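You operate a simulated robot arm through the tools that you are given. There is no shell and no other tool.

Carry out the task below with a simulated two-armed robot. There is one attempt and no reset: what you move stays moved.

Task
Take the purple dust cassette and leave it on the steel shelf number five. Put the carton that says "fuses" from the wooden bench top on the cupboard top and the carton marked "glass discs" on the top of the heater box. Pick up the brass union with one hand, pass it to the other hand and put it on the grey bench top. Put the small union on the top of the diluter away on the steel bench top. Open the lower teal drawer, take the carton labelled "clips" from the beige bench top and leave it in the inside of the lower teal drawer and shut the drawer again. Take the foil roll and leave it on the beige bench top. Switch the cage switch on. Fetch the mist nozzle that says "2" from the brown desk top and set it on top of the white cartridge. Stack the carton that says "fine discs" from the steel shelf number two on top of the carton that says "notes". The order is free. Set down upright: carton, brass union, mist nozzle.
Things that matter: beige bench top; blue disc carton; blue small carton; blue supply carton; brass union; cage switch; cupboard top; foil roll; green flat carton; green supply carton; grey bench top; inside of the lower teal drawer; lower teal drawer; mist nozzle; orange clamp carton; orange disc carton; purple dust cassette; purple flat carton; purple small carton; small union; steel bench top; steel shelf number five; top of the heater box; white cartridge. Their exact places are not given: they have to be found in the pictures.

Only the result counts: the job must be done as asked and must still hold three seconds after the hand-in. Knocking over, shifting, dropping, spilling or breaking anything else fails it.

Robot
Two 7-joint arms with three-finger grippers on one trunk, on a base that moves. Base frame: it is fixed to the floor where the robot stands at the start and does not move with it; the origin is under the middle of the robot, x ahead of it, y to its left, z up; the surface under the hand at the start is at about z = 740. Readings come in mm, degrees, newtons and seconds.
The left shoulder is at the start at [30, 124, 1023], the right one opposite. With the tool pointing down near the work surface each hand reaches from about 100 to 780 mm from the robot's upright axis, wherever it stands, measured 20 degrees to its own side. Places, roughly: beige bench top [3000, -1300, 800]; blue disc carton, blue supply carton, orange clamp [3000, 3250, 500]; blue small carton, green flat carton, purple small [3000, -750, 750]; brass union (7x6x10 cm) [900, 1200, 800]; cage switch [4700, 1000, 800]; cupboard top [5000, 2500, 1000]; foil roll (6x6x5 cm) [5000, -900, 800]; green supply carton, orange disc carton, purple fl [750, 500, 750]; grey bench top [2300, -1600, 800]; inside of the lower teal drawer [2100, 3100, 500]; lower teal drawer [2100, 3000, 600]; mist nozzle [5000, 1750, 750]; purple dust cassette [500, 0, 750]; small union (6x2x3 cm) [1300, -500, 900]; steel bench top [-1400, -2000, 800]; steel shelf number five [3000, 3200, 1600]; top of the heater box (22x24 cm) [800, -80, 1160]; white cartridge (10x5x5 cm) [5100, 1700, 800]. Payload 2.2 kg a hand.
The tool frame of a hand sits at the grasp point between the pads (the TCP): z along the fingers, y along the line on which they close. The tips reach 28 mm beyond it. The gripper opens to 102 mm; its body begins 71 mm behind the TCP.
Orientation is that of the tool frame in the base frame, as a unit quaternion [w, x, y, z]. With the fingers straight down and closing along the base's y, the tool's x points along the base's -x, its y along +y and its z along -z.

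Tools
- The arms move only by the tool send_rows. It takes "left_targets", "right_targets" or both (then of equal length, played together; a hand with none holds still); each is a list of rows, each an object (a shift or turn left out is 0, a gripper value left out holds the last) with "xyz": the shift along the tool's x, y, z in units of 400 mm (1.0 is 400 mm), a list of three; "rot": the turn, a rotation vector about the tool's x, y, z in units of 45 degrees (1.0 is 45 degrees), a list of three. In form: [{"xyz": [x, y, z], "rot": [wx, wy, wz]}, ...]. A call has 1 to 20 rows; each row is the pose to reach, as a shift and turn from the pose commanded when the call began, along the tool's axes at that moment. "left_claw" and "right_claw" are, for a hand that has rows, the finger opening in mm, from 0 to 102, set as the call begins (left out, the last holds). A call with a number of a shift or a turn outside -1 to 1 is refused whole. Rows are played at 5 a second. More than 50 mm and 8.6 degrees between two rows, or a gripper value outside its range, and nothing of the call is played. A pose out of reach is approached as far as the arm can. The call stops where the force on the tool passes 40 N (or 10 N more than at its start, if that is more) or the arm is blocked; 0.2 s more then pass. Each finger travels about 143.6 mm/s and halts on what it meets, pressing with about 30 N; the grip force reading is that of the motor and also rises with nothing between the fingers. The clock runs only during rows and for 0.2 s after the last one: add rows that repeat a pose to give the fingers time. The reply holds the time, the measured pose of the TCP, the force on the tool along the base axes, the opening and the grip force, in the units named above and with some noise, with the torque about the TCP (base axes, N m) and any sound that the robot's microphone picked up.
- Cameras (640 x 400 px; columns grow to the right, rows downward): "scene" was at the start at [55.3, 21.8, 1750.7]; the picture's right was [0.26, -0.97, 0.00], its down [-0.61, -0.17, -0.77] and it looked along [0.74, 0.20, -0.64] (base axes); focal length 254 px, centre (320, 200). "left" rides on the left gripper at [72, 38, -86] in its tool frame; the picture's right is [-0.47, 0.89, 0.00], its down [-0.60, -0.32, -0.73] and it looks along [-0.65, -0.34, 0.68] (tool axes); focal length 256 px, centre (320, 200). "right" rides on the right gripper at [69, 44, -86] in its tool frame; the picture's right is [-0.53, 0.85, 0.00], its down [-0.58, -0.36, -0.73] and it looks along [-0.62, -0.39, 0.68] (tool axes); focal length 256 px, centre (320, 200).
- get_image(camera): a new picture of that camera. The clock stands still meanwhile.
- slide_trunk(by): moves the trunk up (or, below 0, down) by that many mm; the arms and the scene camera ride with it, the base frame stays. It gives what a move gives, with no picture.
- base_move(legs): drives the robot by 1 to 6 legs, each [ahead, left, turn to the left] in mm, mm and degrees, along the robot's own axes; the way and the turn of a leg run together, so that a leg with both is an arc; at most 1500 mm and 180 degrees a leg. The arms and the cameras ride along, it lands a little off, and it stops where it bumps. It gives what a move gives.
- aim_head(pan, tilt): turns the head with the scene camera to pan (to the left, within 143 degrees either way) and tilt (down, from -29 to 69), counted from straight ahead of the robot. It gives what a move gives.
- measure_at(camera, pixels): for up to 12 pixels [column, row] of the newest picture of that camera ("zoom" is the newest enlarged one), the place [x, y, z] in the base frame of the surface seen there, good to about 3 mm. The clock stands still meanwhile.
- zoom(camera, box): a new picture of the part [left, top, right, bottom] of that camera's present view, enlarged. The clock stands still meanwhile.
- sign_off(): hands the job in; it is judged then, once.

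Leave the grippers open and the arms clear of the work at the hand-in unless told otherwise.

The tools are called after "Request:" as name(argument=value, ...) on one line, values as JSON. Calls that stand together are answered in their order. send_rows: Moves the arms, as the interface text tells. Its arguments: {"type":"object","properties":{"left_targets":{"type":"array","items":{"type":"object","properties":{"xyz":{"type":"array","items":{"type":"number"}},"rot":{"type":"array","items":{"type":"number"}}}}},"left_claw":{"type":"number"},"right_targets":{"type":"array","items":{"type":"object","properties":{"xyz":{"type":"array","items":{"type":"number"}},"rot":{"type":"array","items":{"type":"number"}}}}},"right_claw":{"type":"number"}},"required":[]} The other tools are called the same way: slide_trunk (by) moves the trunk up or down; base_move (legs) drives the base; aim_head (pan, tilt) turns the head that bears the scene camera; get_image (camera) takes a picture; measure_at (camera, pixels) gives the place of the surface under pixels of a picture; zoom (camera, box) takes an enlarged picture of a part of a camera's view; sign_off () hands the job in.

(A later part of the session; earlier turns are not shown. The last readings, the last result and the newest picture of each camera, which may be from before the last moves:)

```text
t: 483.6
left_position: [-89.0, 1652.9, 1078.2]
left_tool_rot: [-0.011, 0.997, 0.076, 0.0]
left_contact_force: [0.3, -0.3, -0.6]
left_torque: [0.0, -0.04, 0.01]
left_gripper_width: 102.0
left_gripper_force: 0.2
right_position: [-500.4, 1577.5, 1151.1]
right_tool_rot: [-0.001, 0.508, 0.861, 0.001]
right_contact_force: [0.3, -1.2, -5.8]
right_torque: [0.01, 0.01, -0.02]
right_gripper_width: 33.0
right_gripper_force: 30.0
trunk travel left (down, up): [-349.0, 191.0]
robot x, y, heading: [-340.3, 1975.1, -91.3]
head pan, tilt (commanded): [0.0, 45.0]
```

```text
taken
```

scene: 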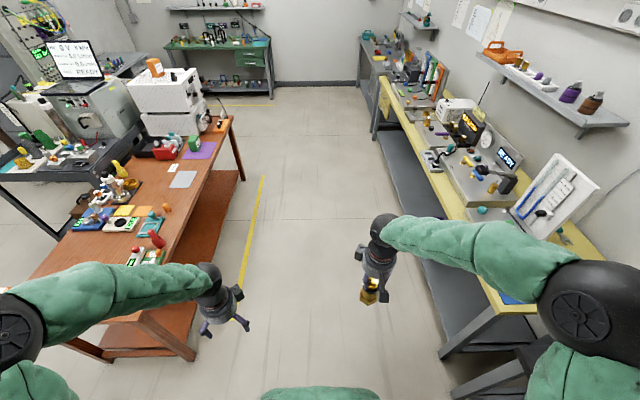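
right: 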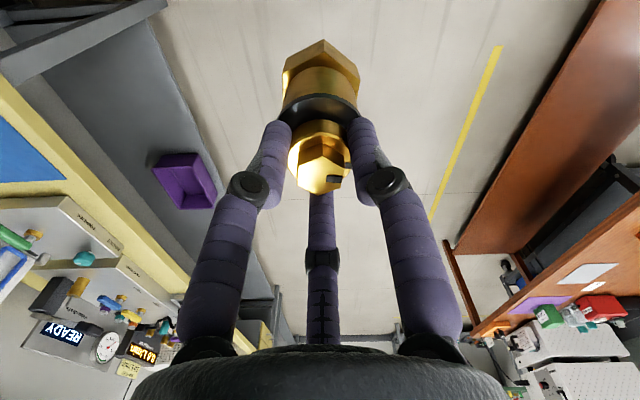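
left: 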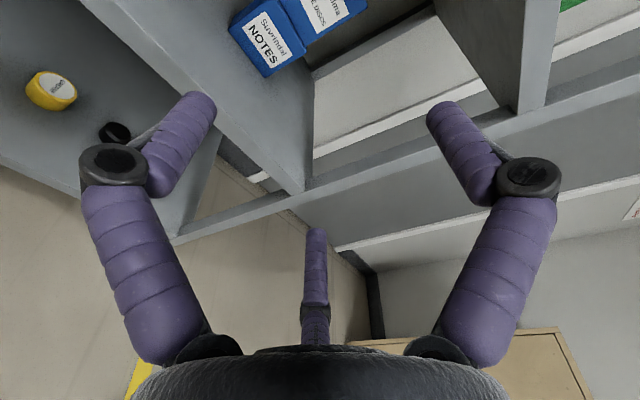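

The aisle is clear. I straighten and drive ahead (toward −y) to y≈−1250.

Request:
base_move(legs=[[0, 0, 1.3], [1500, 0, 0], [1500, 0, 0], [220, 0, 0]])

Request:
aim_head(pan=60, tilt=35)

Request:
get_image(camera="scene")

Request:
get_image(camera="right")

```text
t: 499.5
left_position: [-20.3, -1527.6, 1076.7]
left_tool_rot: [-0.011, 0.995, 0.096, -0.001]
left_contact_force: [0.1, -0.4, -0.3]
left_torque: [0.03, 0.0, -0.01]
left_gripper_width: 102.0
left_gripper_force: 0.0
right_position: [-428.1, -1621.4, 1150.7]
right_tool_rot: [-0.001, 0.489, 0.872, 0.001]
right_contact_force: [0.1, -1.8, -5.9]
right_torque: [-0.01, -0.03, -0.04]
right_gripper_width: 32.9
right_gripper_force: 30.7
trunk travel left (down, up): [-349.0, 191.0]
robot x, y, heading: [-284.8, -1214.5, -88.8]
head pan, tilt (commanded): [0.0, 45.0]
```

```text
t: 500.8
left_position: [-21.0, -1527.3, 1078.5]
left_tool_rot: [-0.011, 0.995, 0.097, -0.001]
left_contact_force: [-0.5, 0.0, -0.3]
left_torque: [0.0, 0.01, 0.0]
left_gripper_width: 102.1
left_gripper_force: 0.0
right_position: [-428.4, -1620.3, 1151.3]
right_tool_rot: [-0.002, 0.49, 0.872, 0.002]
right_contact_force: [-0.6, 0.2, -5.9]
right_torque: [0.03, -0.03, -0.04]
right_gripper_width: 32.8
right_gripper_force: 29.6
trunk travel left (down, up): [-349.0, 191.0]
robot x, y, heading: [-287.1, -1213.5, -88.7]
head pan, tilt (commanded): [60.0, 35.0]
```

```text
taken
```

scene: 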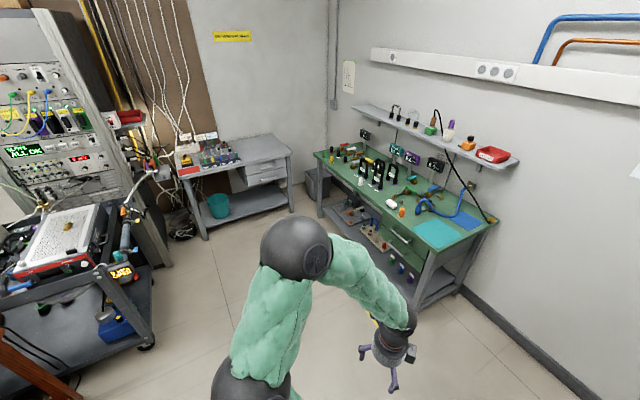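

```text
taken
```

right: 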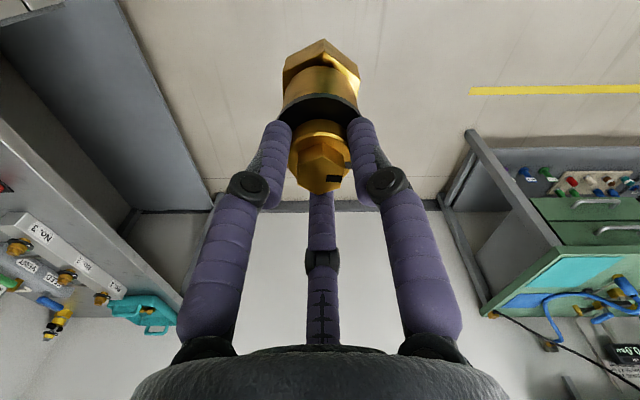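

Grey bench at (250,165), and a small brass piece on the perforated box on the cart (68,226). I measure the grey bench and the free floor.

Request:
zoom(camera="scene", box=[160, 120, 310, 250])

Request:
measure_at(camera="scene", pixels=[[190, 180], [240, 165], [290, 152], [215, 180], [265, 150], [250, 160], [205, 235], [295, 210], [145, 345], [320, 160], [500, 225], [240, 260]])

```text
3.08 times, centred on (235, 185) of scene
```

zoom: 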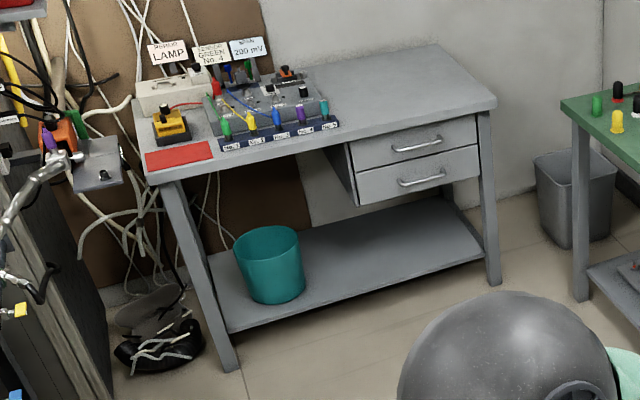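

```text
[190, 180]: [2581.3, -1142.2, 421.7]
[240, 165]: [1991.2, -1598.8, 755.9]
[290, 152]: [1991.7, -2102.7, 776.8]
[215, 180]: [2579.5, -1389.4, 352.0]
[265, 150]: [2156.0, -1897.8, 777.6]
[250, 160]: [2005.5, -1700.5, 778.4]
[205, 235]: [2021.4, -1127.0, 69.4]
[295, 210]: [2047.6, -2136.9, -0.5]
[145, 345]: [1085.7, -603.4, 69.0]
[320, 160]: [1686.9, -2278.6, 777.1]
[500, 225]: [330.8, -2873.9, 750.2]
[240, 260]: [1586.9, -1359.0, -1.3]
```

Grey bench: front x≈1990, y −1080…−2110, z≈777; its right part (y<−1640) is free. I turn to face +x, drive ahead 1500 and right 620.

Request:
base_move(legs=[[0, 0, 88.7], [1500, 0, 0], [0, -620, 0]])

Request:
aim_head(pan=0, tilt=40)

Request:
get_image(camera="scene")

```text
t: 515.2
left_position: [1530.8, -1597.9, 1078.4]
left_tool_rot: [-0.008, 0.65, 0.76, -0.008]
left_contact_force: [0.2, 0.0, 0.1]
left_torque: [-0.01, -0.01, 0.03]
left_gripper_width: 102.1
left_gripper_force: 0.1
right_position: [1607.4, -2010.9, 1150.4]
right_tool_rot: [-0.001, -0.25, 0.968, 0.0]
right_contact_force: [0.0, -0.6, -6.5]
right_torque: [0.01, -0.03, -0.01]
right_gripper_width: 32.7
right_gripper_force: 30.3
trunk travel left (down, up): [-349.0, 191.0]
robot x, y, heading: [1208.0, -1851.7, -1.6]
head pan, tilt (commanded): [60.0, 35.0]
```

```text
t: 516.5
left_position: [1529.8, -1597.9, 1078.3]
left_tool_rot: [-0.007, 0.651, 0.759, -0.008]
left_contact_force: [0.9, -0.3, -0.4]
left_torque: [0.0, 0.01, -0.02]
left_gripper_width: 102.0
left_gripper_force: 0.0
right_position: [1608.2, -2009.0, 1150.7]
right_tool_rot: [-0.002, -0.25, 0.968, 0.001]
right_contact_force: [0.2, 0.2, -6.3]
right_torque: [-0.02, -0.04, 0.0]
right_gripper_width: 32.8
right_gripper_force: 30.2
trunk travel left (down, up): [-349.0, 191.0]
robot x, y, heading: [1210.0, -1850.1, -1.6]
head pan, tilt (commanded): [0.0, 40.0]
```

```text
taken
```

scene: 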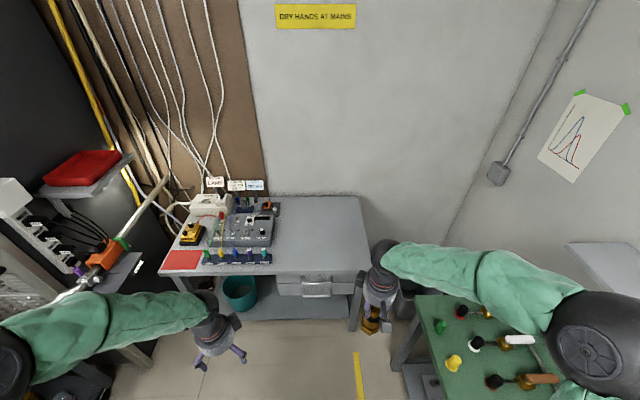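

Request:
measure_at(camera="scene", pixels=[[320, 240], [285, 262], [360, 265], [345, 205], [300, 215], [275, 240], [270, 262], [430, 300], [480, 380], [405, 385], [320, 270]])

Request:
zoom(camera="scene", box=[160, 170, 380, 290])

```text
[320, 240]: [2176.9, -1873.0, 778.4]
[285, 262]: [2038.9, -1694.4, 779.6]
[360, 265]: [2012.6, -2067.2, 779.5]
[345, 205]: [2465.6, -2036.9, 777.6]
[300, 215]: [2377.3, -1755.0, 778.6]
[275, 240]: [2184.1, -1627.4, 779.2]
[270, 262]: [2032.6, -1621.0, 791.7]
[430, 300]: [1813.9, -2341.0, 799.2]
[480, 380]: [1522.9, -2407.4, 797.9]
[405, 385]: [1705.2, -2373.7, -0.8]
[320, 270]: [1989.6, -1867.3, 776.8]
```

```text
2.91 times, centred on (270, 230) of scene
```

zoom: 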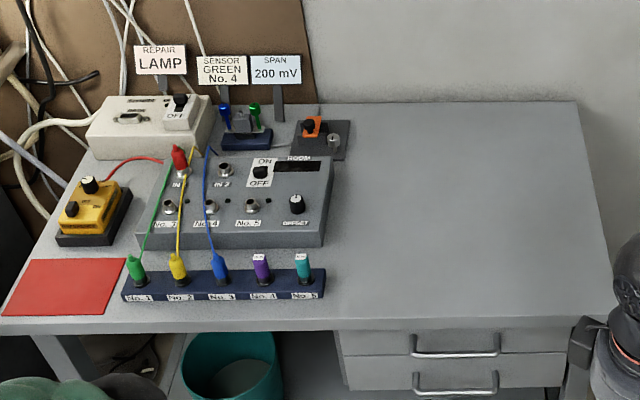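

Free area x 2000–2560, y −1680…−2100. I extend the left hand ahead for the handover posture.

Request:
send_rows(left_targets=[{"xyz": [-0.07, 0.078, -0.02], "rot": [0.01, 0, 0.03]}, {"xyz": [-0.14, 0.156, -0.04], "rot": [0.02, 0, 0.06]}, {"xyz": [-0.21, 0.234, -0.06], "rot": [0.02, 0, 0.09]}, {"xyz": [-0.28, 0.312, -0.08], "rot": [0.02, 0, 0.12]}, {"xyz": [-0.35, 0.39, -0.11], "rot": [0.02, 0, 0.15]}, {"xyz": [-0.42, 0.47, -0.13], "rot": [0.02, 0, 0.18]}, {"xyz": [-0.49, 0.55, -0.15], "rot": [0.02, 0, 0.21]}, {"xyz": [-0.55, 0.627, -0.175], "rot": [0.02, 0, 0.233]}], left_claw=102)

Request:
send_rows(left_targets=[{"rot": [-0.17, 0, 0]}, {"rot": [-0.34, 0, 0]}, {"rot": [-0.51, 0, 0]}, {"rot": [-0.68, 0, 0]}, {"rot": [-0.85, 0, 0]}, {"rot": [-1.0, 0, 0]}])

Request:
send_rows(left_targets=[{"rot": [-0.17, 0, 0]}, {"rot": [-0.34, 0, 0]}, {"rot": [-0.51, 0, 0]}, {"rot": [-0.68, 0, 0]}, {"rot": [-0.85, 0, 0]}, {"rot": [-1.0, 0, 0]}])

Request:
get_image(camera="scene")

```text
t: 518.3
left_position: [1815.6, -1775.8, 1142.2]
left_tool_rot: [-0.013, 0.718, 0.696, -0.015]
left_contact_force: [-0.2, 0.0, -0.1]
left_torque: [-0.01, 0.03, -0.03]
left_gripper_width: 102.0
left_gripper_force: 0.1
right_position: [1608.7, -2010.2, 1150.4]
right_tool_rot: [-0.002, -0.25, 0.968, 0.0]
right_contact_force: [0.9, 0.3, -5.3]
right_torque: [-0.01, 0.0, 0.01]
right_gripper_width: 32.6
right_gripper_force: 30.2
trunk travel left (down, up): [-349.0, 191.0]
robot x, y, heading: [1203.4, -1847.0, -1.2]
head pan, tilt (commanded): [0.0, 40.0]
```

```text
t: 519.7
left_position: [1813.0, -1778.9, 1142.0]
left_tool_rot: [0.264, 0.668, 0.649, 0.252]
left_contact_force: [0.0, -0.3, 0.1]
left_torque: [0.01, 0.0, -0.02]
left_gripper_width: 102.3
left_gripper_force: 0.0
right_position: [1607.1, -2009.5, 1151.1]
right_tool_rot: [-0.002, -0.251, 0.968, 0.0]
right_contact_force: [0.1, 0.0, -6.1]
right_torque: [0.02, 0.02, -0.01]
right_gripper_width: 32.7
right_gripper_force: 29.7
trunk travel left (down, up): [-349.0, 191.0]
robot x, y, heading: [1205.8, -1848.9, -1.3]
head pan, tilt (commanded): [0.0, 40.0]
```

```text
t: 521.1
left_position: [1810.5, -1800.4, 1154.3]
left_tool_rot: [0.494, 0.513, 0.508, 0.485]
left_contact_force: [-0.5, -0.7, -0.7]
left_torque: [-0.02, 0.03, -0.01]
left_gripper_width: 102.0
left_gripper_force: 0.0
left hand out of reach, approached as far as the arm can: row 6
right_position: [1607.8, -2010.4, 1150.9]
right_tool_rot: [-0.002, -0.25, 0.968, 0.001]
right_contact_force: [0.0, 0.7, -6.0]
right_torque: [0.02, 0.02, 0.03]
right_gripper_width: 33.0
right_gripper_force: 29.7
trunk travel left (down, up): [-349.0, 191.0]
robot x, y, heading: [1209.9, -1847.3, -1.5]
head pan, tilt (commanded): [0.0, 40.0]
```

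```text
taken
```

scene: 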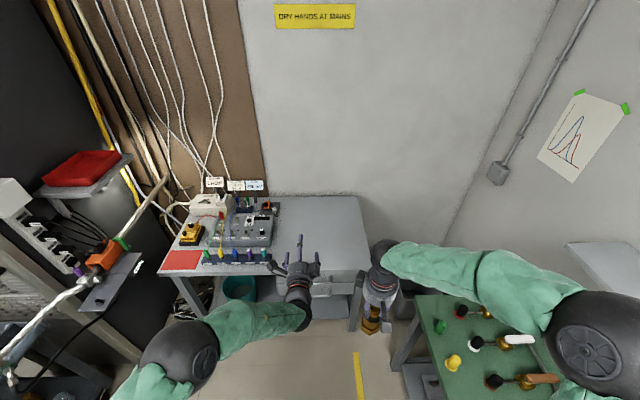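

Left hand is horizontal, pointing +x, single finger up. I lower it 120 mm so that the right hand can reach the meeting point comfortably.

Request:
send_rows(left_targets=[{"xyz": [0, -0.06, 0.02]}, {"xyz": [0, -0.12, 0.04]}, {"xyz": [0, -0.18, 0.05]}, {"xyz": [0, -0.24, 0.05]}, {"xyz": [0, -0.3, 0.05]}])

Request:
send_rows(right_targets=[{"xyz": [-0.1, 0.02, 0.02]}, {"xyz": [-0.2, 0.03, 0.05]}, {"xyz": [-0.3, 0.04, 0.08]}, {"xyz": [-0.4, 0.05, 0.11]}, {"xyz": [-0.5, 0.06, 0.14]}])

Request:
get_image(camera="scene")

```text
t: 522.3
left_position: [1820.5, -1838.4, 1048.3]
left_tool_rot: [0.488, 0.512, 0.514, 0.486]
left_contact_force: [0.3, -0.4, 0.0]
left_torque: [-0.04, 0.01, 0.01]
left_gripper_width: 102.0
left_gripper_force: 0.2
left hand out of reach, approached as far as the arm can: row 1, 2, 3, 4, 5
right_position: [1608.6, -2008.6, 1151.1]
right_tool_rot: [-0.002, -0.25, 0.968, 0.0]
right_contact_force: [0.3, 0.2, -7.1]
right_torque: [0.02, 0.06, 0.0]
right_gripper_width: 33.0
right_gripper_force: 30.0
trunk travel left (down, up): [-349.0, 191.0]
robot x, y, heading: [1207.7, -1854.0, -1.2]
head pan, tilt (commanded): [0.0, 40.0]
```

```text
t: 523.4
left_position: [1821.7, -1829.8, 1043.0]
left_tool_rot: [0.482, 0.51, 0.52, 0.488]
left_contact_force: [-2.4, 3.2, -0.7]
left_torque: [-0.01, -0.1, -0.32]
left_gripper_width: 102.0
left_gripper_force: 0.0
right_position: [1739.2, -1917.8, 1104.2]
right_tool_rot: [-0.006, -0.25, 0.968, -0.004]
right_contact_force: [0.8, -3.0, -4.2]
right_torque: [-0.09, -0.04, -0.04]
right_gripper_width: 33.3
right_gripper_force: 30.2
trunk travel left (down, up): [-349.0, 191.0]
robot x, y, heading: [1206.8, -1850.6, -0.9]
head pan, tilt (commanded): [0.0, 40.0]
stopped in row 5 (left hand): the force on the tool passed its limit at 53 N (the readings are from after the stop); the commanded pose is now the measured one
```

```text
taken
```

scene: 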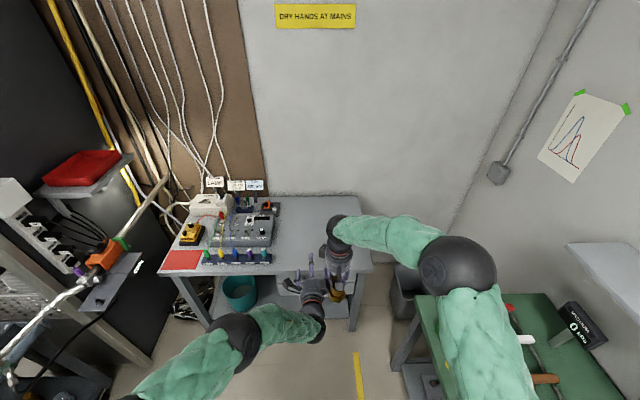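

I misjudged the right hand's axes and it touched the left hand. I back the right hand away (right and back) at once.

Request:
send_rows(right_targets=[{"xyz": [0.06, -0.04, 0]}, {"xyz": [0.13, -0.09, -0.02]}, {"xyz": [0.2, -0.14, -0.05]}, {"xyz": [0.25, -0.18, -0.08]}])

Request:
get_image(camera="right")

Request:
get_image(camera="scene")

```text
t: 524.4
left_position: [1819.7, -1831.5, 1043.4]
left_tool_rot: [0.482, 0.51, 0.52, 0.488]
left_contact_force: [0.4, 0.4, 0.3]
left_torque: [-0.04, 0.01, 0.01]
left_gripper_width: 102.1
left_gripper_force: 0.0
right_position: [1682.7, -2028.4, 1139.4]
right_tool_rot: [-0.005, -0.25, 0.968, -0.004]
right_contact_force: [0.2, -0.5, -5.2]
right_torque: [0.01, -0.01, 0.01]
right_gripper_width: 32.8
right_gripper_force: 30.0
trunk travel left (down, up): [-349.0, 191.0]
robot x, y, heading: [1208.7, -1848.7, -1.1]
head pan, tilt (commanded): [0.0, 40.0]
```

```text
taken
```

right: 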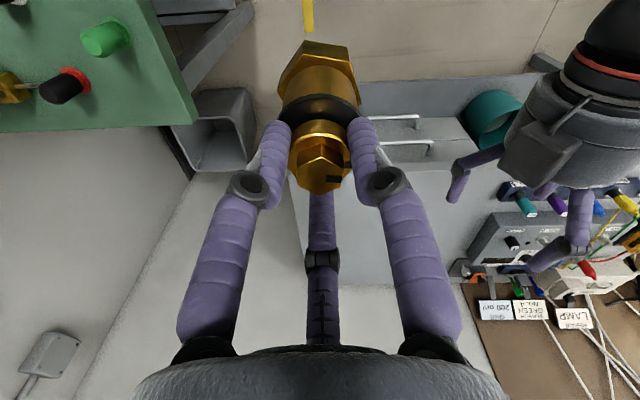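

```text
taken
```

scene: 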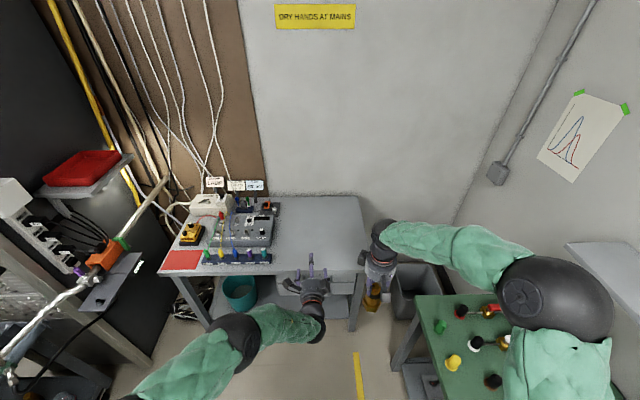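

The union is still held. Now with correct axes: right hand goes ahead to x≈1900 at its present y, clear of the left hand.

Request:
send_rows(right_targets=[{"xyz": [-0.1, -0.055, 0]}, {"xyz": [-0.2, -0.11, 0.02]}, {"xyz": [-0.3, -0.165, 0.04]}, {"xyz": [-0.4, -0.22, 0.06]}, {"xyz": [-0.475, -0.263, 0.08]}])

Request:
get_image(camera="scene")

```text
t: 525.6
left_position: [1820.8, -1831.6, 1043.5]
left_tool_rot: [0.482, 0.51, 0.52, 0.487]
left_contact_force: [0.2, 0.2, 0.1]
left_torque: [-0.01, -0.02, 0.01]
left_gripper_width: 102.0
left_gripper_force: 0.0
right_position: [1902.6, -2032.4, 1106.2]
right_tool_rot: [-0.007, -0.25, 0.968, -0.004]
right_contact_force: [0.5, 0.1, -5.0]
right_torque: [0.03, 0.04, 0.0]
right_gripper_width: 33.0
right_gripper_force: 29.8
trunk travel left (down, up): [-349.0, 191.0]
robot x, y, heading: [1209.9, -1848.8, -1.1]
head pan, tilt (commanded): [0.0, 40.0]
```

```text
taken
```

scene: 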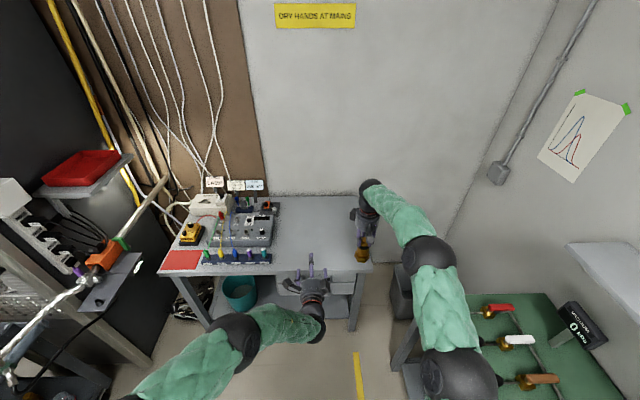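

I swing the right hand left to stand in front of the left hand's open fingers.

Request:
send_rows(right_targets=[{"xyz": [-0.05, 0.087, 0.016]}, {"xyz": [-0.1, 0.175, 0.032]}, {"xyz": [-0.15, 0.262, 0.048]}, {"xyz": [-0.2, 0.35, 0.064]}, {"xyz": [-0.249, 0.437, 0.08]}, {"xyz": [-0.249, 0.437, 0.08]}])

Request:
get_image(camera="left")

Request:
get_image(camera="scene")

```text
t: 527.0
left_position: [1820.4, -1831.1, 1042.1]
left_tool_rot: [0.482, 0.51, 0.519, 0.488]
left_contact_force: [0.4, 0.2, -0.1]
left_torque: [-0.02, 0.02, 0.04]
left_gripper_width: 101.8
left_gripper_force: 0.1
right_position: [1904.8, -1828.5, 1069.3]
right_tool_rot: [-0.005, -0.249, 0.968, -0.004]
right_contact_force: [0.4, -0.3, -6.1]
right_torque: [0.03, 0.0, 0.01]
right_gripper_width: 32.8
right_gripper_force: 30.0
trunk travel left (down, up): [-349.0, 191.0]
robot x, y, heading: [1205.1, -1849.2, -1.3]
head pan, tilt (commanded): [0.0, 40.0]
```

```text
taken
```

left: 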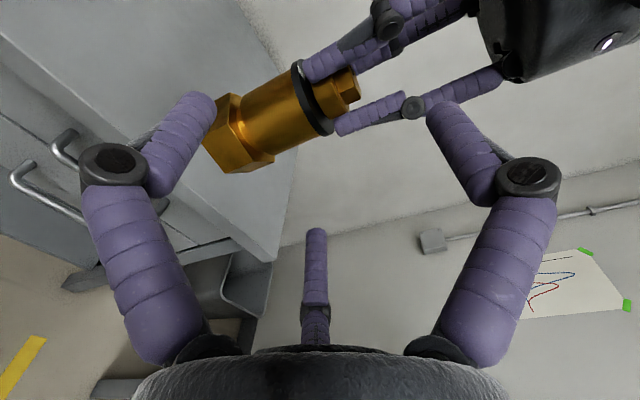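

```text
taken
```

scene: 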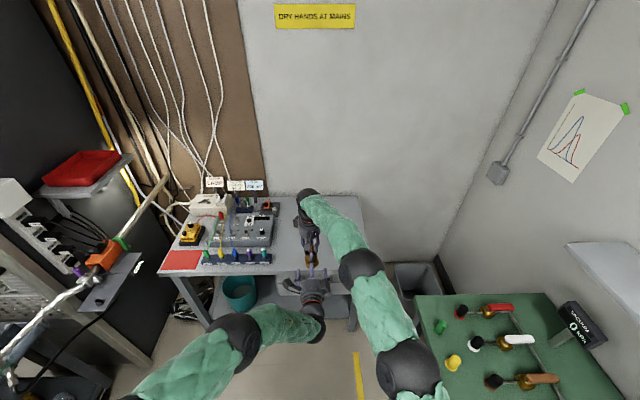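

I can see the union well in the left camera. I measure its parts to align heights.

Request:
zoom(camera="left", box=[190, 40, 410, 190])

Request:
measure_at(camera="zoom", pixels=[[470, 130], [455, 95], [330, 130], [350, 220], [320, 90], [240, 140], [250, 250], [100, 240], [60, 210], [110, 330], [190, 290], [400, 150]])

```text
2.67 times, centred on (300, 115) of left
```

zoom: 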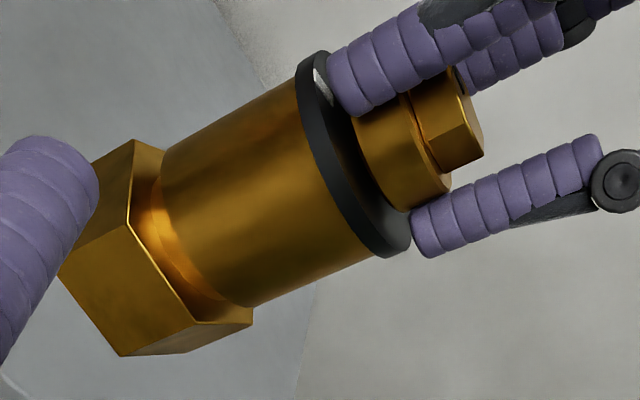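

```text
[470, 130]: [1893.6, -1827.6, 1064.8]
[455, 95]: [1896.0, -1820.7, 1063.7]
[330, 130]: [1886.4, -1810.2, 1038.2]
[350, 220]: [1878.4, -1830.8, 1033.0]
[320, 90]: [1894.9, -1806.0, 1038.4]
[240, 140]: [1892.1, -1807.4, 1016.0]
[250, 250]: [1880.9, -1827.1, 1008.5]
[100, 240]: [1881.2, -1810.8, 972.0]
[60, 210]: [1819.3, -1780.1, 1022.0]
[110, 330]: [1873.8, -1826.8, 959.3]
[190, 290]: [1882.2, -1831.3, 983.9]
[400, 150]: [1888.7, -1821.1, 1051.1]
```

Heights: nut top ≈1065, ring ≈1027–1039, body below, base ≈955. The left hand's height and line are right. I advance the left hand 66 mm so its side fingers straddle the body and its top finger passes between the right hand's fingers.

Request:
send_rows(left_targets=[{"xyz": [0, 0.001, 0.03]}, {"xyz": [0, 0.002, 0.06]}, {"xyz": [0, 0.003, 0.09]}, {"xyz": [0, 0.004, 0.12]}])

Request:
get_image(camera="left")

```text
t: 528.0
left_position: [1853.2, -1828.8, 1045.6]
left_tool_rot: [0.481, 0.51, 0.52, 0.488]
left_contact_force: [-0.6, -0.5, -0.3]
left_torque: [-0.02, -0.05, -0.01]
left_gripper_width: 101.9
left_gripper_force: 0.0
left hand out of reach, approached as far as the arm can: row 3, 4
right_position: [1903.1, -1828.3, 1069.2]
right_tool_rot: [-0.006, -0.249, 0.968, -0.005]
right_contact_force: [-0.4, 0.4, -5.9]
right_torque: [0.03, 0.01, 0.0]
right_gripper_width: 32.8
right_gripper_force: 29.9
trunk travel left (down, up): [-349.0, 191.0]
robot x, y, heading: [1205.9, -1850.5, -1.3]
head pan, tilt (commanded): [0.0, 40.0]
```

```text
taken
```

left: 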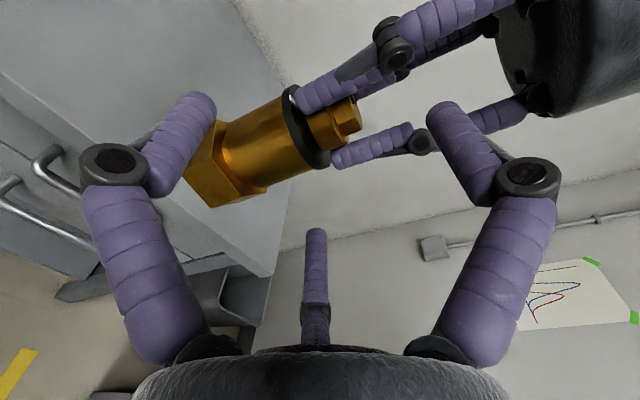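

The left arm is at its reach there, so I bring the union to it with the right hand: 32 mm back and 6 mm up.

Request:
send_rows(right_targets=[{"xyz": [0.0, 0.0, -0.015]}, {"xyz": [0.02, 0.011, -0.015]}, {"xyz": [0.04, 0.022, -0.015]}, {"xyz": [0.055, 0.031, -0.015]}, {"xyz": [0.055, 0.031, -0.015]}])

Request:
get_image(camera="left")

```text
t: 529.2
left_position: [1853.1, -1829.5, 1044.9]
left_tool_rot: [0.481, 0.51, 0.52, 0.488]
left_contact_force: [-0.3, -0.2, 0.2]
left_torque: [0.01, 0.0, 0.04]
left_gripper_width: 101.9
left_gripper_force: 0.1
right_position: [1878.9, -1828.6, 1076.3]
right_tool_rot: [-0.007, -0.25, 0.968, -0.005]
right_contact_force: [0.1, -0.5, -7.0]
right_torque: [0.01, 0.0, -0.02]
right_gripper_width: 33.0
right_gripper_force: 30.0
trunk travel left (down, up): [-349.0, 191.0]
robot x, y, heading: [1204.9, -1848.3, -1.2]
head pan, tilt (commanded): [0.0, 40.0]
```

```text
taken
```

left: 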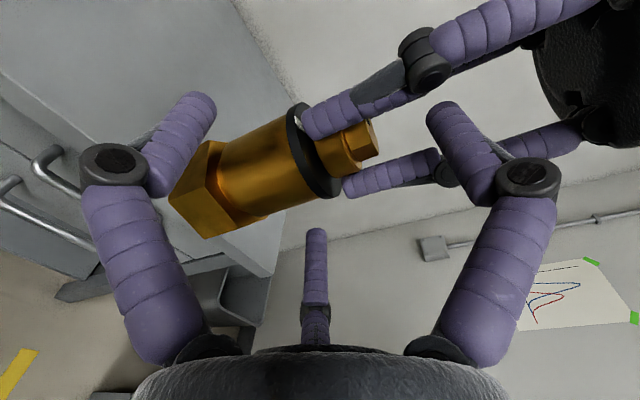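

Union axis is 26 mm beyond the left TCP; I bring it 9 mm nearer, then close the left hand.

Request:
send_rows(right_targets=[{"xyz": [0.01, 0.0055, 0]}, {"xyz": [0.02, 0.011, 0]}, {"xyz": [0.02, 0.011, 0]}])

Request:
get_image(camera="left")

Request:
zoom(camera="scene", box=[250, 180, 370, 330])

```text
t: 530.0
left_position: [1852.5, -1829.4, 1044.7]
left_tool_rot: [0.482, 0.509, 0.52, 0.488]
left_contact_force: [0.0, -0.5, -0.3]
left_torque: [0.01, 0.0, 0.0]
left_gripper_width: 102.1
left_gripper_force: 0.0
right_position: [1869.5, -1828.5, 1076.0]
right_tool_rot: [-0.006, -0.25, 0.968, -0.005]
right_contact_force: [-0.6, -0.7, -5.6]
right_torque: [-0.01, -0.01, -0.02]
right_gripper_width: 32.7
right_gripper_force: 30.0
trunk travel left (down, up): [-349.0, 191.0]
robot x, y, heading: [1207.4, -1849.0, -1.4]
head pan, tilt (commanded): [0.0, 40.0]
```

```text
taken
```

left: 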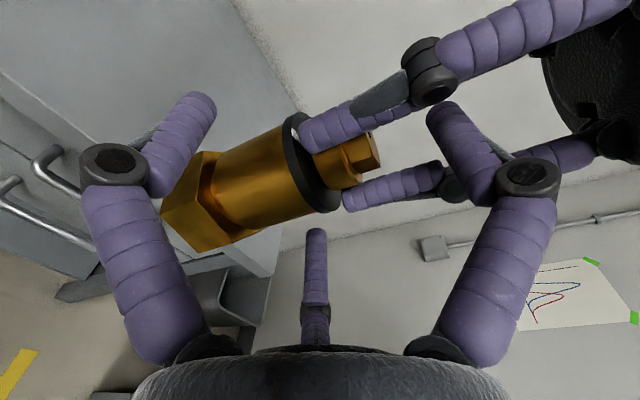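

```text
2.67 times, centred on (310, 255) of scene
```

zoom: 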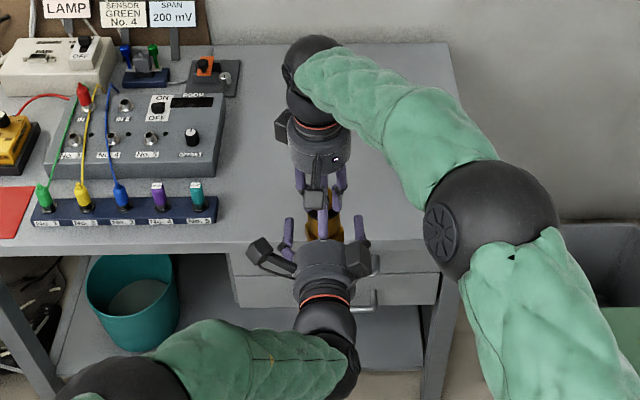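

The left top finger sits between the right hand's two near fingers. I close the left hand in stages — first to 70 mm.

Request:
send_rows(left_targets=[{}, {}, {}], left_claw=70)

Request:
get_image(camera="left")

```text
t: 530.8
left_position: [1852.2, -1829.3, 1044.5]
left_tool_rot: [0.481, 0.51, 0.52, 0.488]
left_contact_force: [1.5, -0.1, 1.1]
left_torque: [0.0, 0.01, 0.0]
left_gripper_width: 70.1
left_gripper_force: 0.0
right_position: [1869.3, -1827.1, 1075.9]
right_tool_rot: [-0.007, -0.25, 0.968, -0.004]
right_contact_force: [-0.3, -0.6, -5.3]
right_torque: [-0.02, -0.02, -0.01]
right_gripper_width: 32.8
right_gripper_force: 30.4
trunk travel left (down, up): [-349.0, 191.0]
robot x, y, heading: [1203.4, -1846.9, -1.2]
head pan, tilt (commanded): [0.0, 40.0]
```

```text
taken
```

left: 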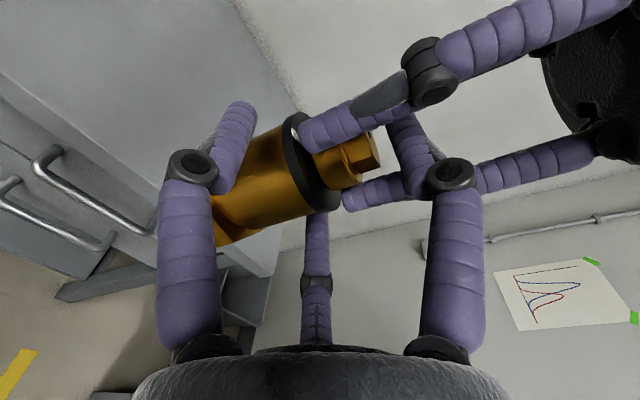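

No contact yet. I close fully.

Request:
send_rows(left_targets=[{}, {}, {}, {}], left_claw=30)

Request:
get_image(camera="left")

```text
t: 531.8
left_position: [1851.8, -1829.5, 1045.0]
left_tool_rot: [0.481, 0.51, 0.52, 0.488]
left_contact_force: [-4.6, 1.4, -0.1]
left_torque: [0.0, -0.11, 0.02]
left_gripper_width: 56.3
left_gripper_force: 30.2
right_position: [1869.1, -1829.1, 1076.6]
right_tool_rot: [-0.006, -0.251, 0.968, -0.004]
right_contact_force: [3.1, -1.6, -7.4]
right_torque: [-0.08, -0.03, 0.04]
right_gripper_width: 33.1
right_gripper_force: 30.2
trunk travel left (down, up): [-349.0, 191.0]
robot x, y, heading: [1204.9, -1849.8, -1.3]
head pan, tilt (commanded): [0.0, 40.0]
```

```text
taken
```

left: 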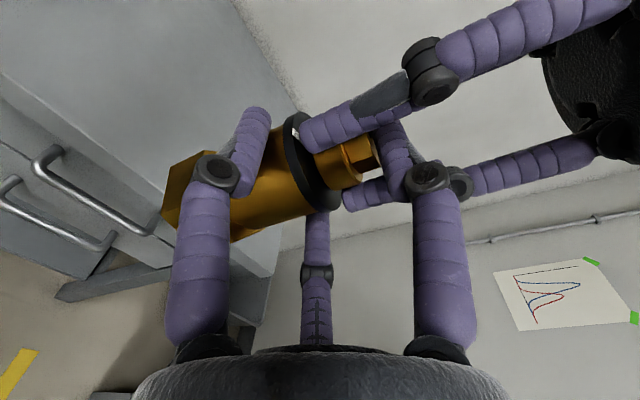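

Both hands now hold it (left 56 mm, 30 N). To be safe I carry it like this over the bench: 230 mm ahead, then lower the trunk so its base is ~12 mm above the top.

Request:
base_move(legs=[[230, 0, 0]])

Request:
get_image(camera="scene")

Request:
slide_trunk(by=-150)

Request:
get_image(camera="left")

```text
t: 533.5
left_position: [2076.6, -1839.0, 1044.0]
left_tool_rot: [0.482, 0.512, 0.519, 0.486]
left_contact_force: [-6.5, 4.4, 0.0]
left_torque: [0.01, -0.13, 0.04]
left_gripper_width: 56.1
left_gripper_force: 29.9
right_position: [2095.7, -1837.9, 1076.7]
right_tool_rot: [-0.006, -0.247, 0.969, -0.004]
right_contact_force: [7.4, -3.6, -6.9]
right_torque: [-0.11, -0.09, 0.02]
right_gripper_width: 32.9
right_gripper_force: 29.9
trunk travel left (down, up): [-349.0, 191.0]
robot x, y, heading: [1429.8, -1853.6, -1.4]
head pan, tilt (commanded): [0.0, 40.0]
```

```text
taken
```

scene: 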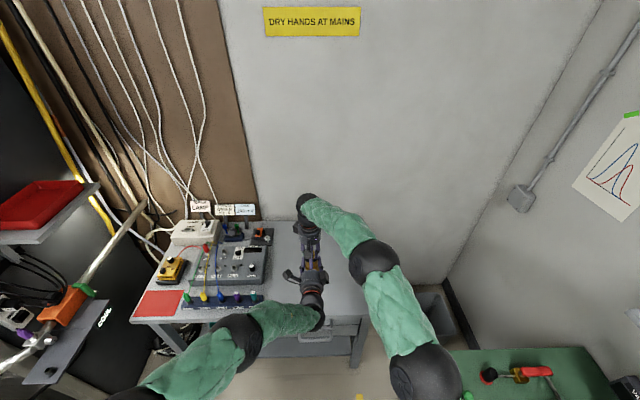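

```text
t: 535.2
left_position: [2077.3, -1838.7, 895.1]
left_tool_rot: [0.483, 0.511, 0.519, 0.486]
left_contact_force: [-1.5, 1.6, -1.4]
left_torque: [0.04, 0.02, -0.05]
left_gripper_width: 56.1
left_gripper_force: 30.1
right_position: [2093.4, -1838.0, 927.3]
right_tool_rot: [-0.005, -0.248, 0.969, -0.003]
right_contact_force: [0.9, -1.7, -4.9]
right_torque: [-0.08, -0.04, 0.05]
right_gripper_width: 32.8
right_gripper_force: 30.3
trunk travel left (down, up): [-199.0, 341.0]
robot x, y, heading: [1429.3, -1854.1, -1.7]
head pan, tilt (commanded): [0.0, 40.0]
```

```text
taken
```

left: 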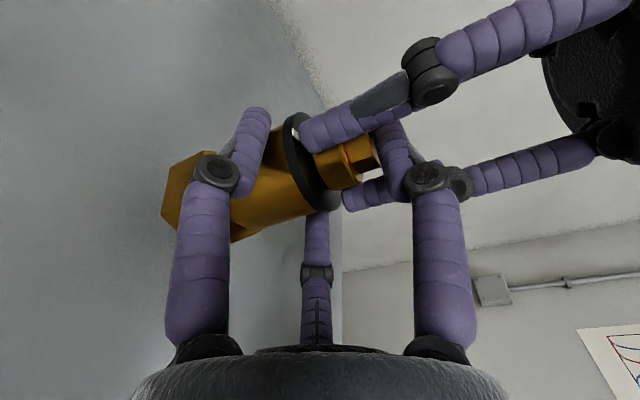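

I lower another 18 mm (base ≈16 mm above the bench), then open the right hand.

Request:
slide_trunk(by=-18)

Request:
send_rows(right_targets=[{}, {}, {}], right_claw=60)

Request:
get_image(camera="left")

```text
t: 535.9
left_position: [2077.1, -1838.4, 877.7]
left_tool_rot: [0.482, 0.511, 0.519, 0.486]
left_contact_force: [-1.1, 2.1, -1.0]
left_torque: [0.02, 0.02, 0.0]
left_gripper_width: 56.2
left_gripper_force: 30.2
right_position: [2093.2, -1838.2, 908.4]
right_tool_rot: [-0.006, -0.247, 0.969, -0.004]
right_contact_force: [1.5, -1.9, -4.8]
right_torque: [-0.07, -0.04, 0.01]
right_gripper_width: 33.0
right_gripper_force: 30.1
trunk travel left (down, up): [-181.0, 359.0]
robot x, y, heading: [1430.6, -1853.7, -1.6]
head pan, tilt (commanded): [0.0, 40.0]
```

```text
t: 536.7
left_position: [2077.0, -1838.4, 876.5]
left_tool_rot: [0.482, 0.511, 0.519, 0.486]
left_contact_force: [0.3, 0.5, -4.6]
left_torque: [-0.02, 0.1, 0.01]
left_gripper_width: 56.1
left_gripper_force: 29.5
right_position: [2092.7, -1839.6, 908.4]
right_tool_rot: [-0.005, -0.248, 0.969, -0.004]
right_contact_force: [0.3, 0.0, 0.7]
right_torque: [0.01, -0.01, 0.02]
right_gripper_width: 60.1
right_gripper_force: 0.1
trunk travel left (down, up): [-181.0, 359.0]
robot x, y, heading: [1434.0, -1855.3, -1.5]
head pan, tilt (commanded): [0.0, 40.0]
```

```text
taken
```

left: 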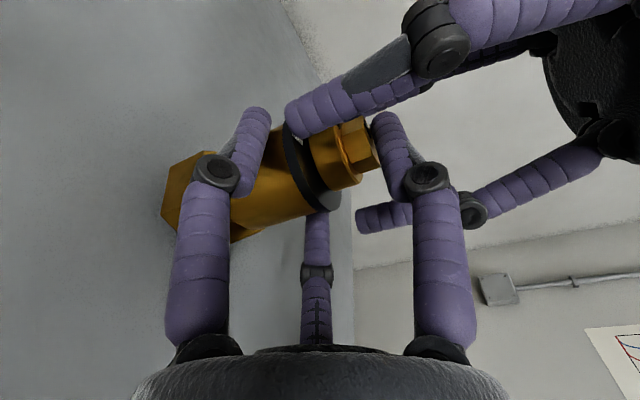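

The left hand carries it alone (4.6 N). I raise the right hand straight up and away.

Request:
send_rows(right_targets=[{"xyz": [0, 0, -0.04]}, {"xyz": [0, 0, -0.09]}, {"xyz": [0, 0, -0.16]}, {"xyz": [0, 0, -0.24]}, {"xyz": [0, 0, -0.32]}, {"xyz": [0, 0, -0.4]}])

Request:
get_image(camera="left")

Request:
get_image(camera="right")

```text
t: 538.1
left_position: [2076.8, -1838.2, 878.3]
left_tool_rot: [0.482, 0.51, 0.519, 0.487]
left_contact_force: [0.2, 0.0, -6.2]
left_torque: [0.01, 0.06, 0.0]
left_gripper_width: 56.2
left_gripper_force: 29.8
right_position: [2095.4, -1835.7, 1070.0]
right_tool_rot: [-0.006, -0.247, 0.969, -0.004]
right_contact_force: [-0.4, -0.9, 0.4]
right_torque: [-0.05, -0.04, 0.0]
right_gripper_width: 60.3
right_gripper_force: 0.0
trunk travel left (down, up): [-181.0, 359.0]
robot x, y, heading: [1430.9, -1853.6, -1.3]
head pan, tilt (commanded): [0.0, 40.0]
```

```text
taken
```

left: 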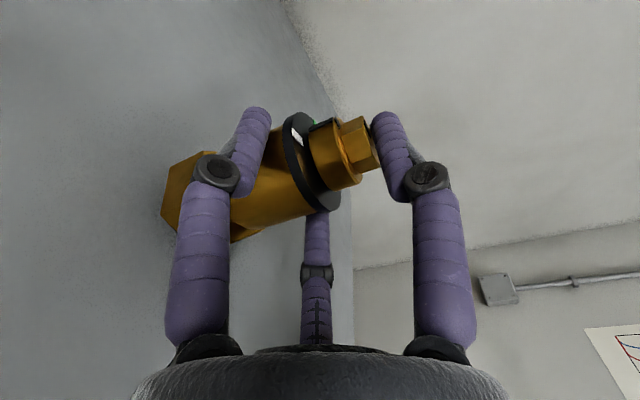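

```text
taken
```

right: 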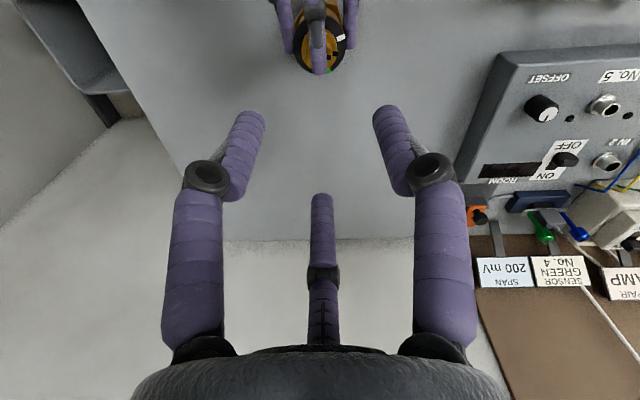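

I check the union's uprightness by measuring ring and hex points in the left camera.

Request:
zoom(camera="left", box=[150, 90, 400, 250])

Request:
measure_at(camera="zoom", pixels=[[345, 90], [440, 285], [470, 280], [380, 75], [45, 290], [115, 165], [215, 375], [30, 310], [560, 130], [575, 180], [400, 170]])

```text
2.50 times, centred on (275, 170) of left
```

zoom: 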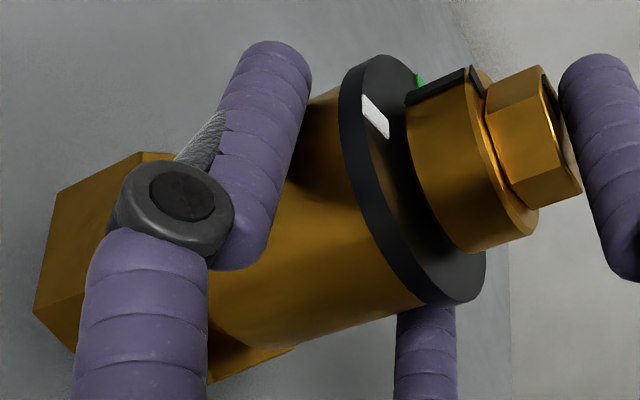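

```text
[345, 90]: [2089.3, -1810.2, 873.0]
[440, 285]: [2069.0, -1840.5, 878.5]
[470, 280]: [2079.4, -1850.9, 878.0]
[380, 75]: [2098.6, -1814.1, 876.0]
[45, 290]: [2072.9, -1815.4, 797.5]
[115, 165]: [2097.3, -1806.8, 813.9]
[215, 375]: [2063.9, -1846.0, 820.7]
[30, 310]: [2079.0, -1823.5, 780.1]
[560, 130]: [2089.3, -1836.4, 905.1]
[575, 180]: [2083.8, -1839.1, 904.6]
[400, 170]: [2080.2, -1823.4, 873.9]
```

It leans ~3° at most. I lower with the trunk in small steps to the bench.

Request:
slide_trunk(by=-10)

Request:
slide_trunk(by=-2)

Request:
slide_trunk(by=-2)

```text
t: 538.7
left_position: [2076.4, -1838.9, 866.6]
left_tool_rot: [0.483, 0.511, 0.519, 0.486]
left_contact_force: [-0.3, -0.2, -5.2]
left_torque: [0.0, 0.11, 0.03]
left_gripper_width: 56.4
left_gripper_force: 30.3
right_position: [2095.6, -1835.7, 1058.6]
right_tool_rot: [-0.006, -0.247, 0.969, -0.004]
right_contact_force: [0.5, 0.4, 1.3]
right_torque: [-0.01, 0.02, 0.0]
right_gripper_width: 60.0
right_gripper_force: 0.1
trunk travel left (down, up): [-171.0, 369.0]
robot x, y, heading: [1432.2, -1856.5, -1.4]
head pan, tilt (commanded): [0.0, 40.0]
```

```text
t: 539.2
left_position: [2076.8, -1838.4, 864.8]
left_tool_rot: [0.483, 0.512, 0.519, 0.486]
left_contact_force: [0.0, 0.0, -4.9]
left_torque: [-0.03, 0.1, 0.02]
left_gripper_width: 56.4
left_gripper_force: 30.4
right_position: [2095.7, -1835.2, 1057.7]
right_tool_rot: [-0.005, -0.247, 0.969, -0.004]
right_contact_force: [0.2, 0.9, -0.1]
right_torque: [0.04, -0.01, -0.01]
right_gripper_width: 60.1
right_gripper_force: 0.1
trunk travel left (down, up): [-169.0, 371.0]
robot x, y, heading: [1432.6, -1855.1, -1.7]
head pan, tilt (commanded): [0.0, 40.0]
```

```text
t: 539.7
left_position: [2077.8, -1838.3, 863.3]
left_tool_rot: [0.483, 0.51, 0.519, 0.487]
left_contact_force: [0.3, -0.5, -1.5]
left_torque: [0.04, -0.05, 0.0]
left_gripper_width: 56.0
left_gripper_force: 30.0
right_position: [2095.7, -1836.3, 1056.4]
right_tool_rot: [-0.005, -0.247, 0.969, -0.004]
right_contact_force: [0.3, -0.4, -0.7]
right_torque: [-0.01, -0.01, 0.02]
right_gripper_width: 60.0
right_gripper_force: 0.0
trunk travel left (down, up): [-167.0, 373.0]
robot x, y, heading: [1432.2, -1854.6, -1.6]
head pan, tilt (commanded): [0.0, 40.0]
```

Contact begins. Two more millimetres.

Request:
slide_trunk(by=-1.5)

Request:
slide_trunk(by=-1.5)

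Request:
get_image(camera="left")

```text
t: 540.2
left_position: [2076.9, -1839.0, 864.8]
left_tool_rot: [0.484, 0.51, 0.518, 0.488]
left_contact_force: [-2.9, 0.5, 6.3]
left_torque: [0.26, 0.0, 0.05]
left_gripper_width: 56.0
left_gripper_force: 29.8
right_position: [2094.9, -1836.1, 1055.0]
right_tool_rot: [-0.006, -0.246, 0.969, -0.004]
right_contact_force: [-0.9, -0.3, 0.7]
right_torque: [-0.01, 0.01, -0.01]
right_gripper_width: 59.8
right_gripper_force: 0.1
trunk travel left (down, up): [-165.0, 375.0]
robot x, y, heading: [1430.0, -1852.7, -1.8]
head pan, tilt (commanded): [0.0, 40.0]
```

```text
t: 540.7
left_position: [2077.2, -1840.0, 864.2]
left_tool_rot: [0.484, 0.509, 0.517, 0.489]
left_contact_force: [-3.6, -1.0, 14.8]
left_torque: [0.37, -0.21, 0.06]
left_gripper_width: 56.0
left_gripper_force: 30.0
right_position: [2093.6, -1836.3, 1054.4]
right_tool_rot: [-0.006, -0.247, 0.969, -0.005]
right_contact_force: [-0.2, -1.3, 1.3]
right_torque: [-0.02, -0.02, 0.04]
right_gripper_width: 59.9
right_gripper_force: 0.1
trunk travel left (down, up): [-164.0, 376.0]
robot x, y, heading: [1433.1, -1852.3, -1.5]
head pan, tilt (commanded): [0.0, 40.0]
```

```text
taken
```

left: 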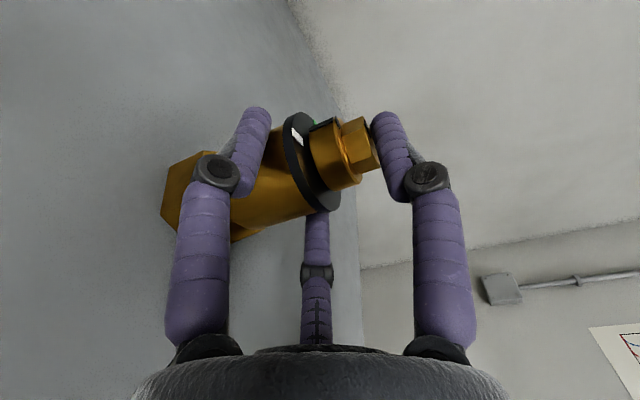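

Firmly seated (14.8 N). I open the left hand gently, then fully.

Request:
send_rows(left_targets=[{}, {}, {}], left_claw=66)

Request:
send_rows(left_targets=[{}, {}, {}], left_claw=102)

Request:
get_image(camera="left")

Request:
get_image(camera="right")

```text
t: 541.5
left_position: [2076.7, -1838.5, 859.6]
left_tool_rot: [0.482, 0.512, 0.519, 0.486]
left_contact_force: [0.2, 0.3, 0.3]
left_torque: [0.03, 0.01, -0.03]
left_gripper_width: 66.0
left_gripper_force: 0.1
right_position: [2094.9, -1835.9, 1052.9]
right_tool_rot: [-0.005, -0.248, 0.969, -0.004]
right_contact_force: [-0.7, 0.9, 0.3]
right_torque: [-0.01, -0.01, 0.01]
right_gripper_width: 60.0
right_gripper_force: 0.1
trunk travel left (down, up): [-164.0, 376.0]
robot x, y, heading: [1432.7, -1855.3, -1.6]
head pan, tilt (commanded): [0.0, 40.0]
```

```text
t: 542.3
left_position: [2076.7, -1838.6, 859.6]
left_tool_rot: [0.482, 0.511, 0.519, 0.486]
left_contact_force: [-0.1, -0.1, 0.3]
left_torque: [-0.02, -0.01, -0.01]
left_gripper_width: 102.1
left_gripper_force: 0.1
right_position: [2095.9, -1835.9, 1052.9]
right_tool_rot: [-0.005, -0.247, 0.969, -0.004]
right_contact_force: [0.1, -0.8, -0.3]
right_torque: [0.04, -0.01, -0.03]
right_gripper_width: 59.8
right_gripper_force: 0.1
trunk travel left (down, up): [-164.0, 376.0]
robot x, y, heading: [1432.0, -1859.4, -1.2]
head pan, tilt (commanded): [0.0, 40.0]
```

```text
taken
```

left: 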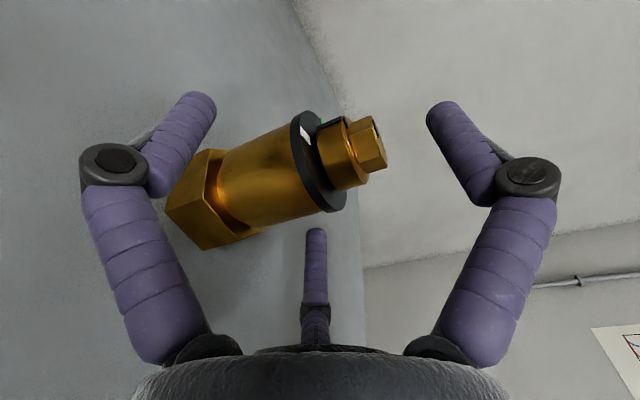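

```text
taken
```

right: 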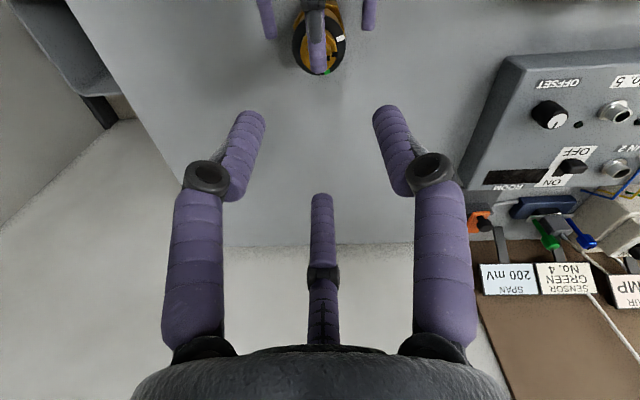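

The union stands upright on the grey bench. I back the base straight out 200 mm.

Request:
base_move(legs=[[-200, 0, 0]])

Request:
get_image(camera="left")

Request:
get_image(camera="scene")

```text
t: 544.0
left_position: [1866.3, -1832.8, 861.3]
left_tool_rot: [0.482, 0.511, 0.519, 0.487]
left_contact_force: [-0.4, 0.3, 0.7]
left_torque: [0.0, -0.03, -0.01]
left_gripper_width: 101.9
left_gripper_force: 0.0
right_position: [1885.9, -1829.3, 1054.2]
right_tool_rot: [-0.005, -0.248, 0.969, -0.005]
right_contact_force: [0.3, 1.2, -0.8]
right_torque: [0.0, -0.03, -0.01]
right_gripper_width: 59.9
right_gripper_force: 0.0
trunk travel left (down, up): [-164.0, 376.0]
robot x, y, heading: [1222.8, -1846.2, -1.5]
head pan, tilt (commanded): [0.0, 40.0]
```

```text
taken
```

left: 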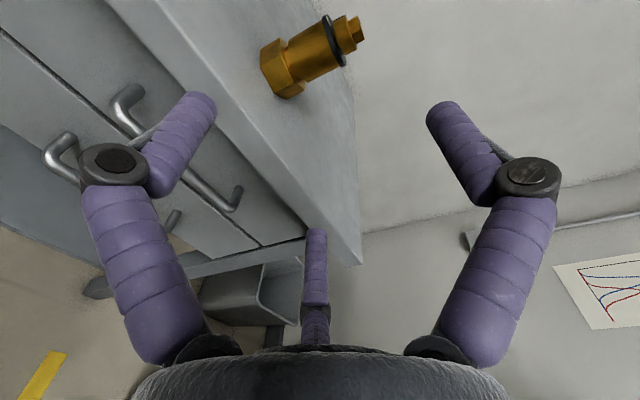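

```text
taken
```

scene: 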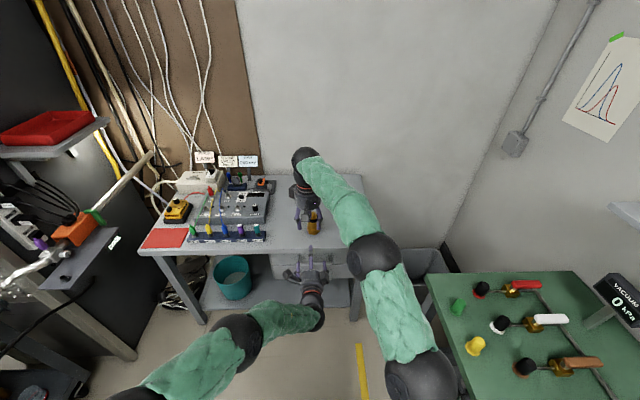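

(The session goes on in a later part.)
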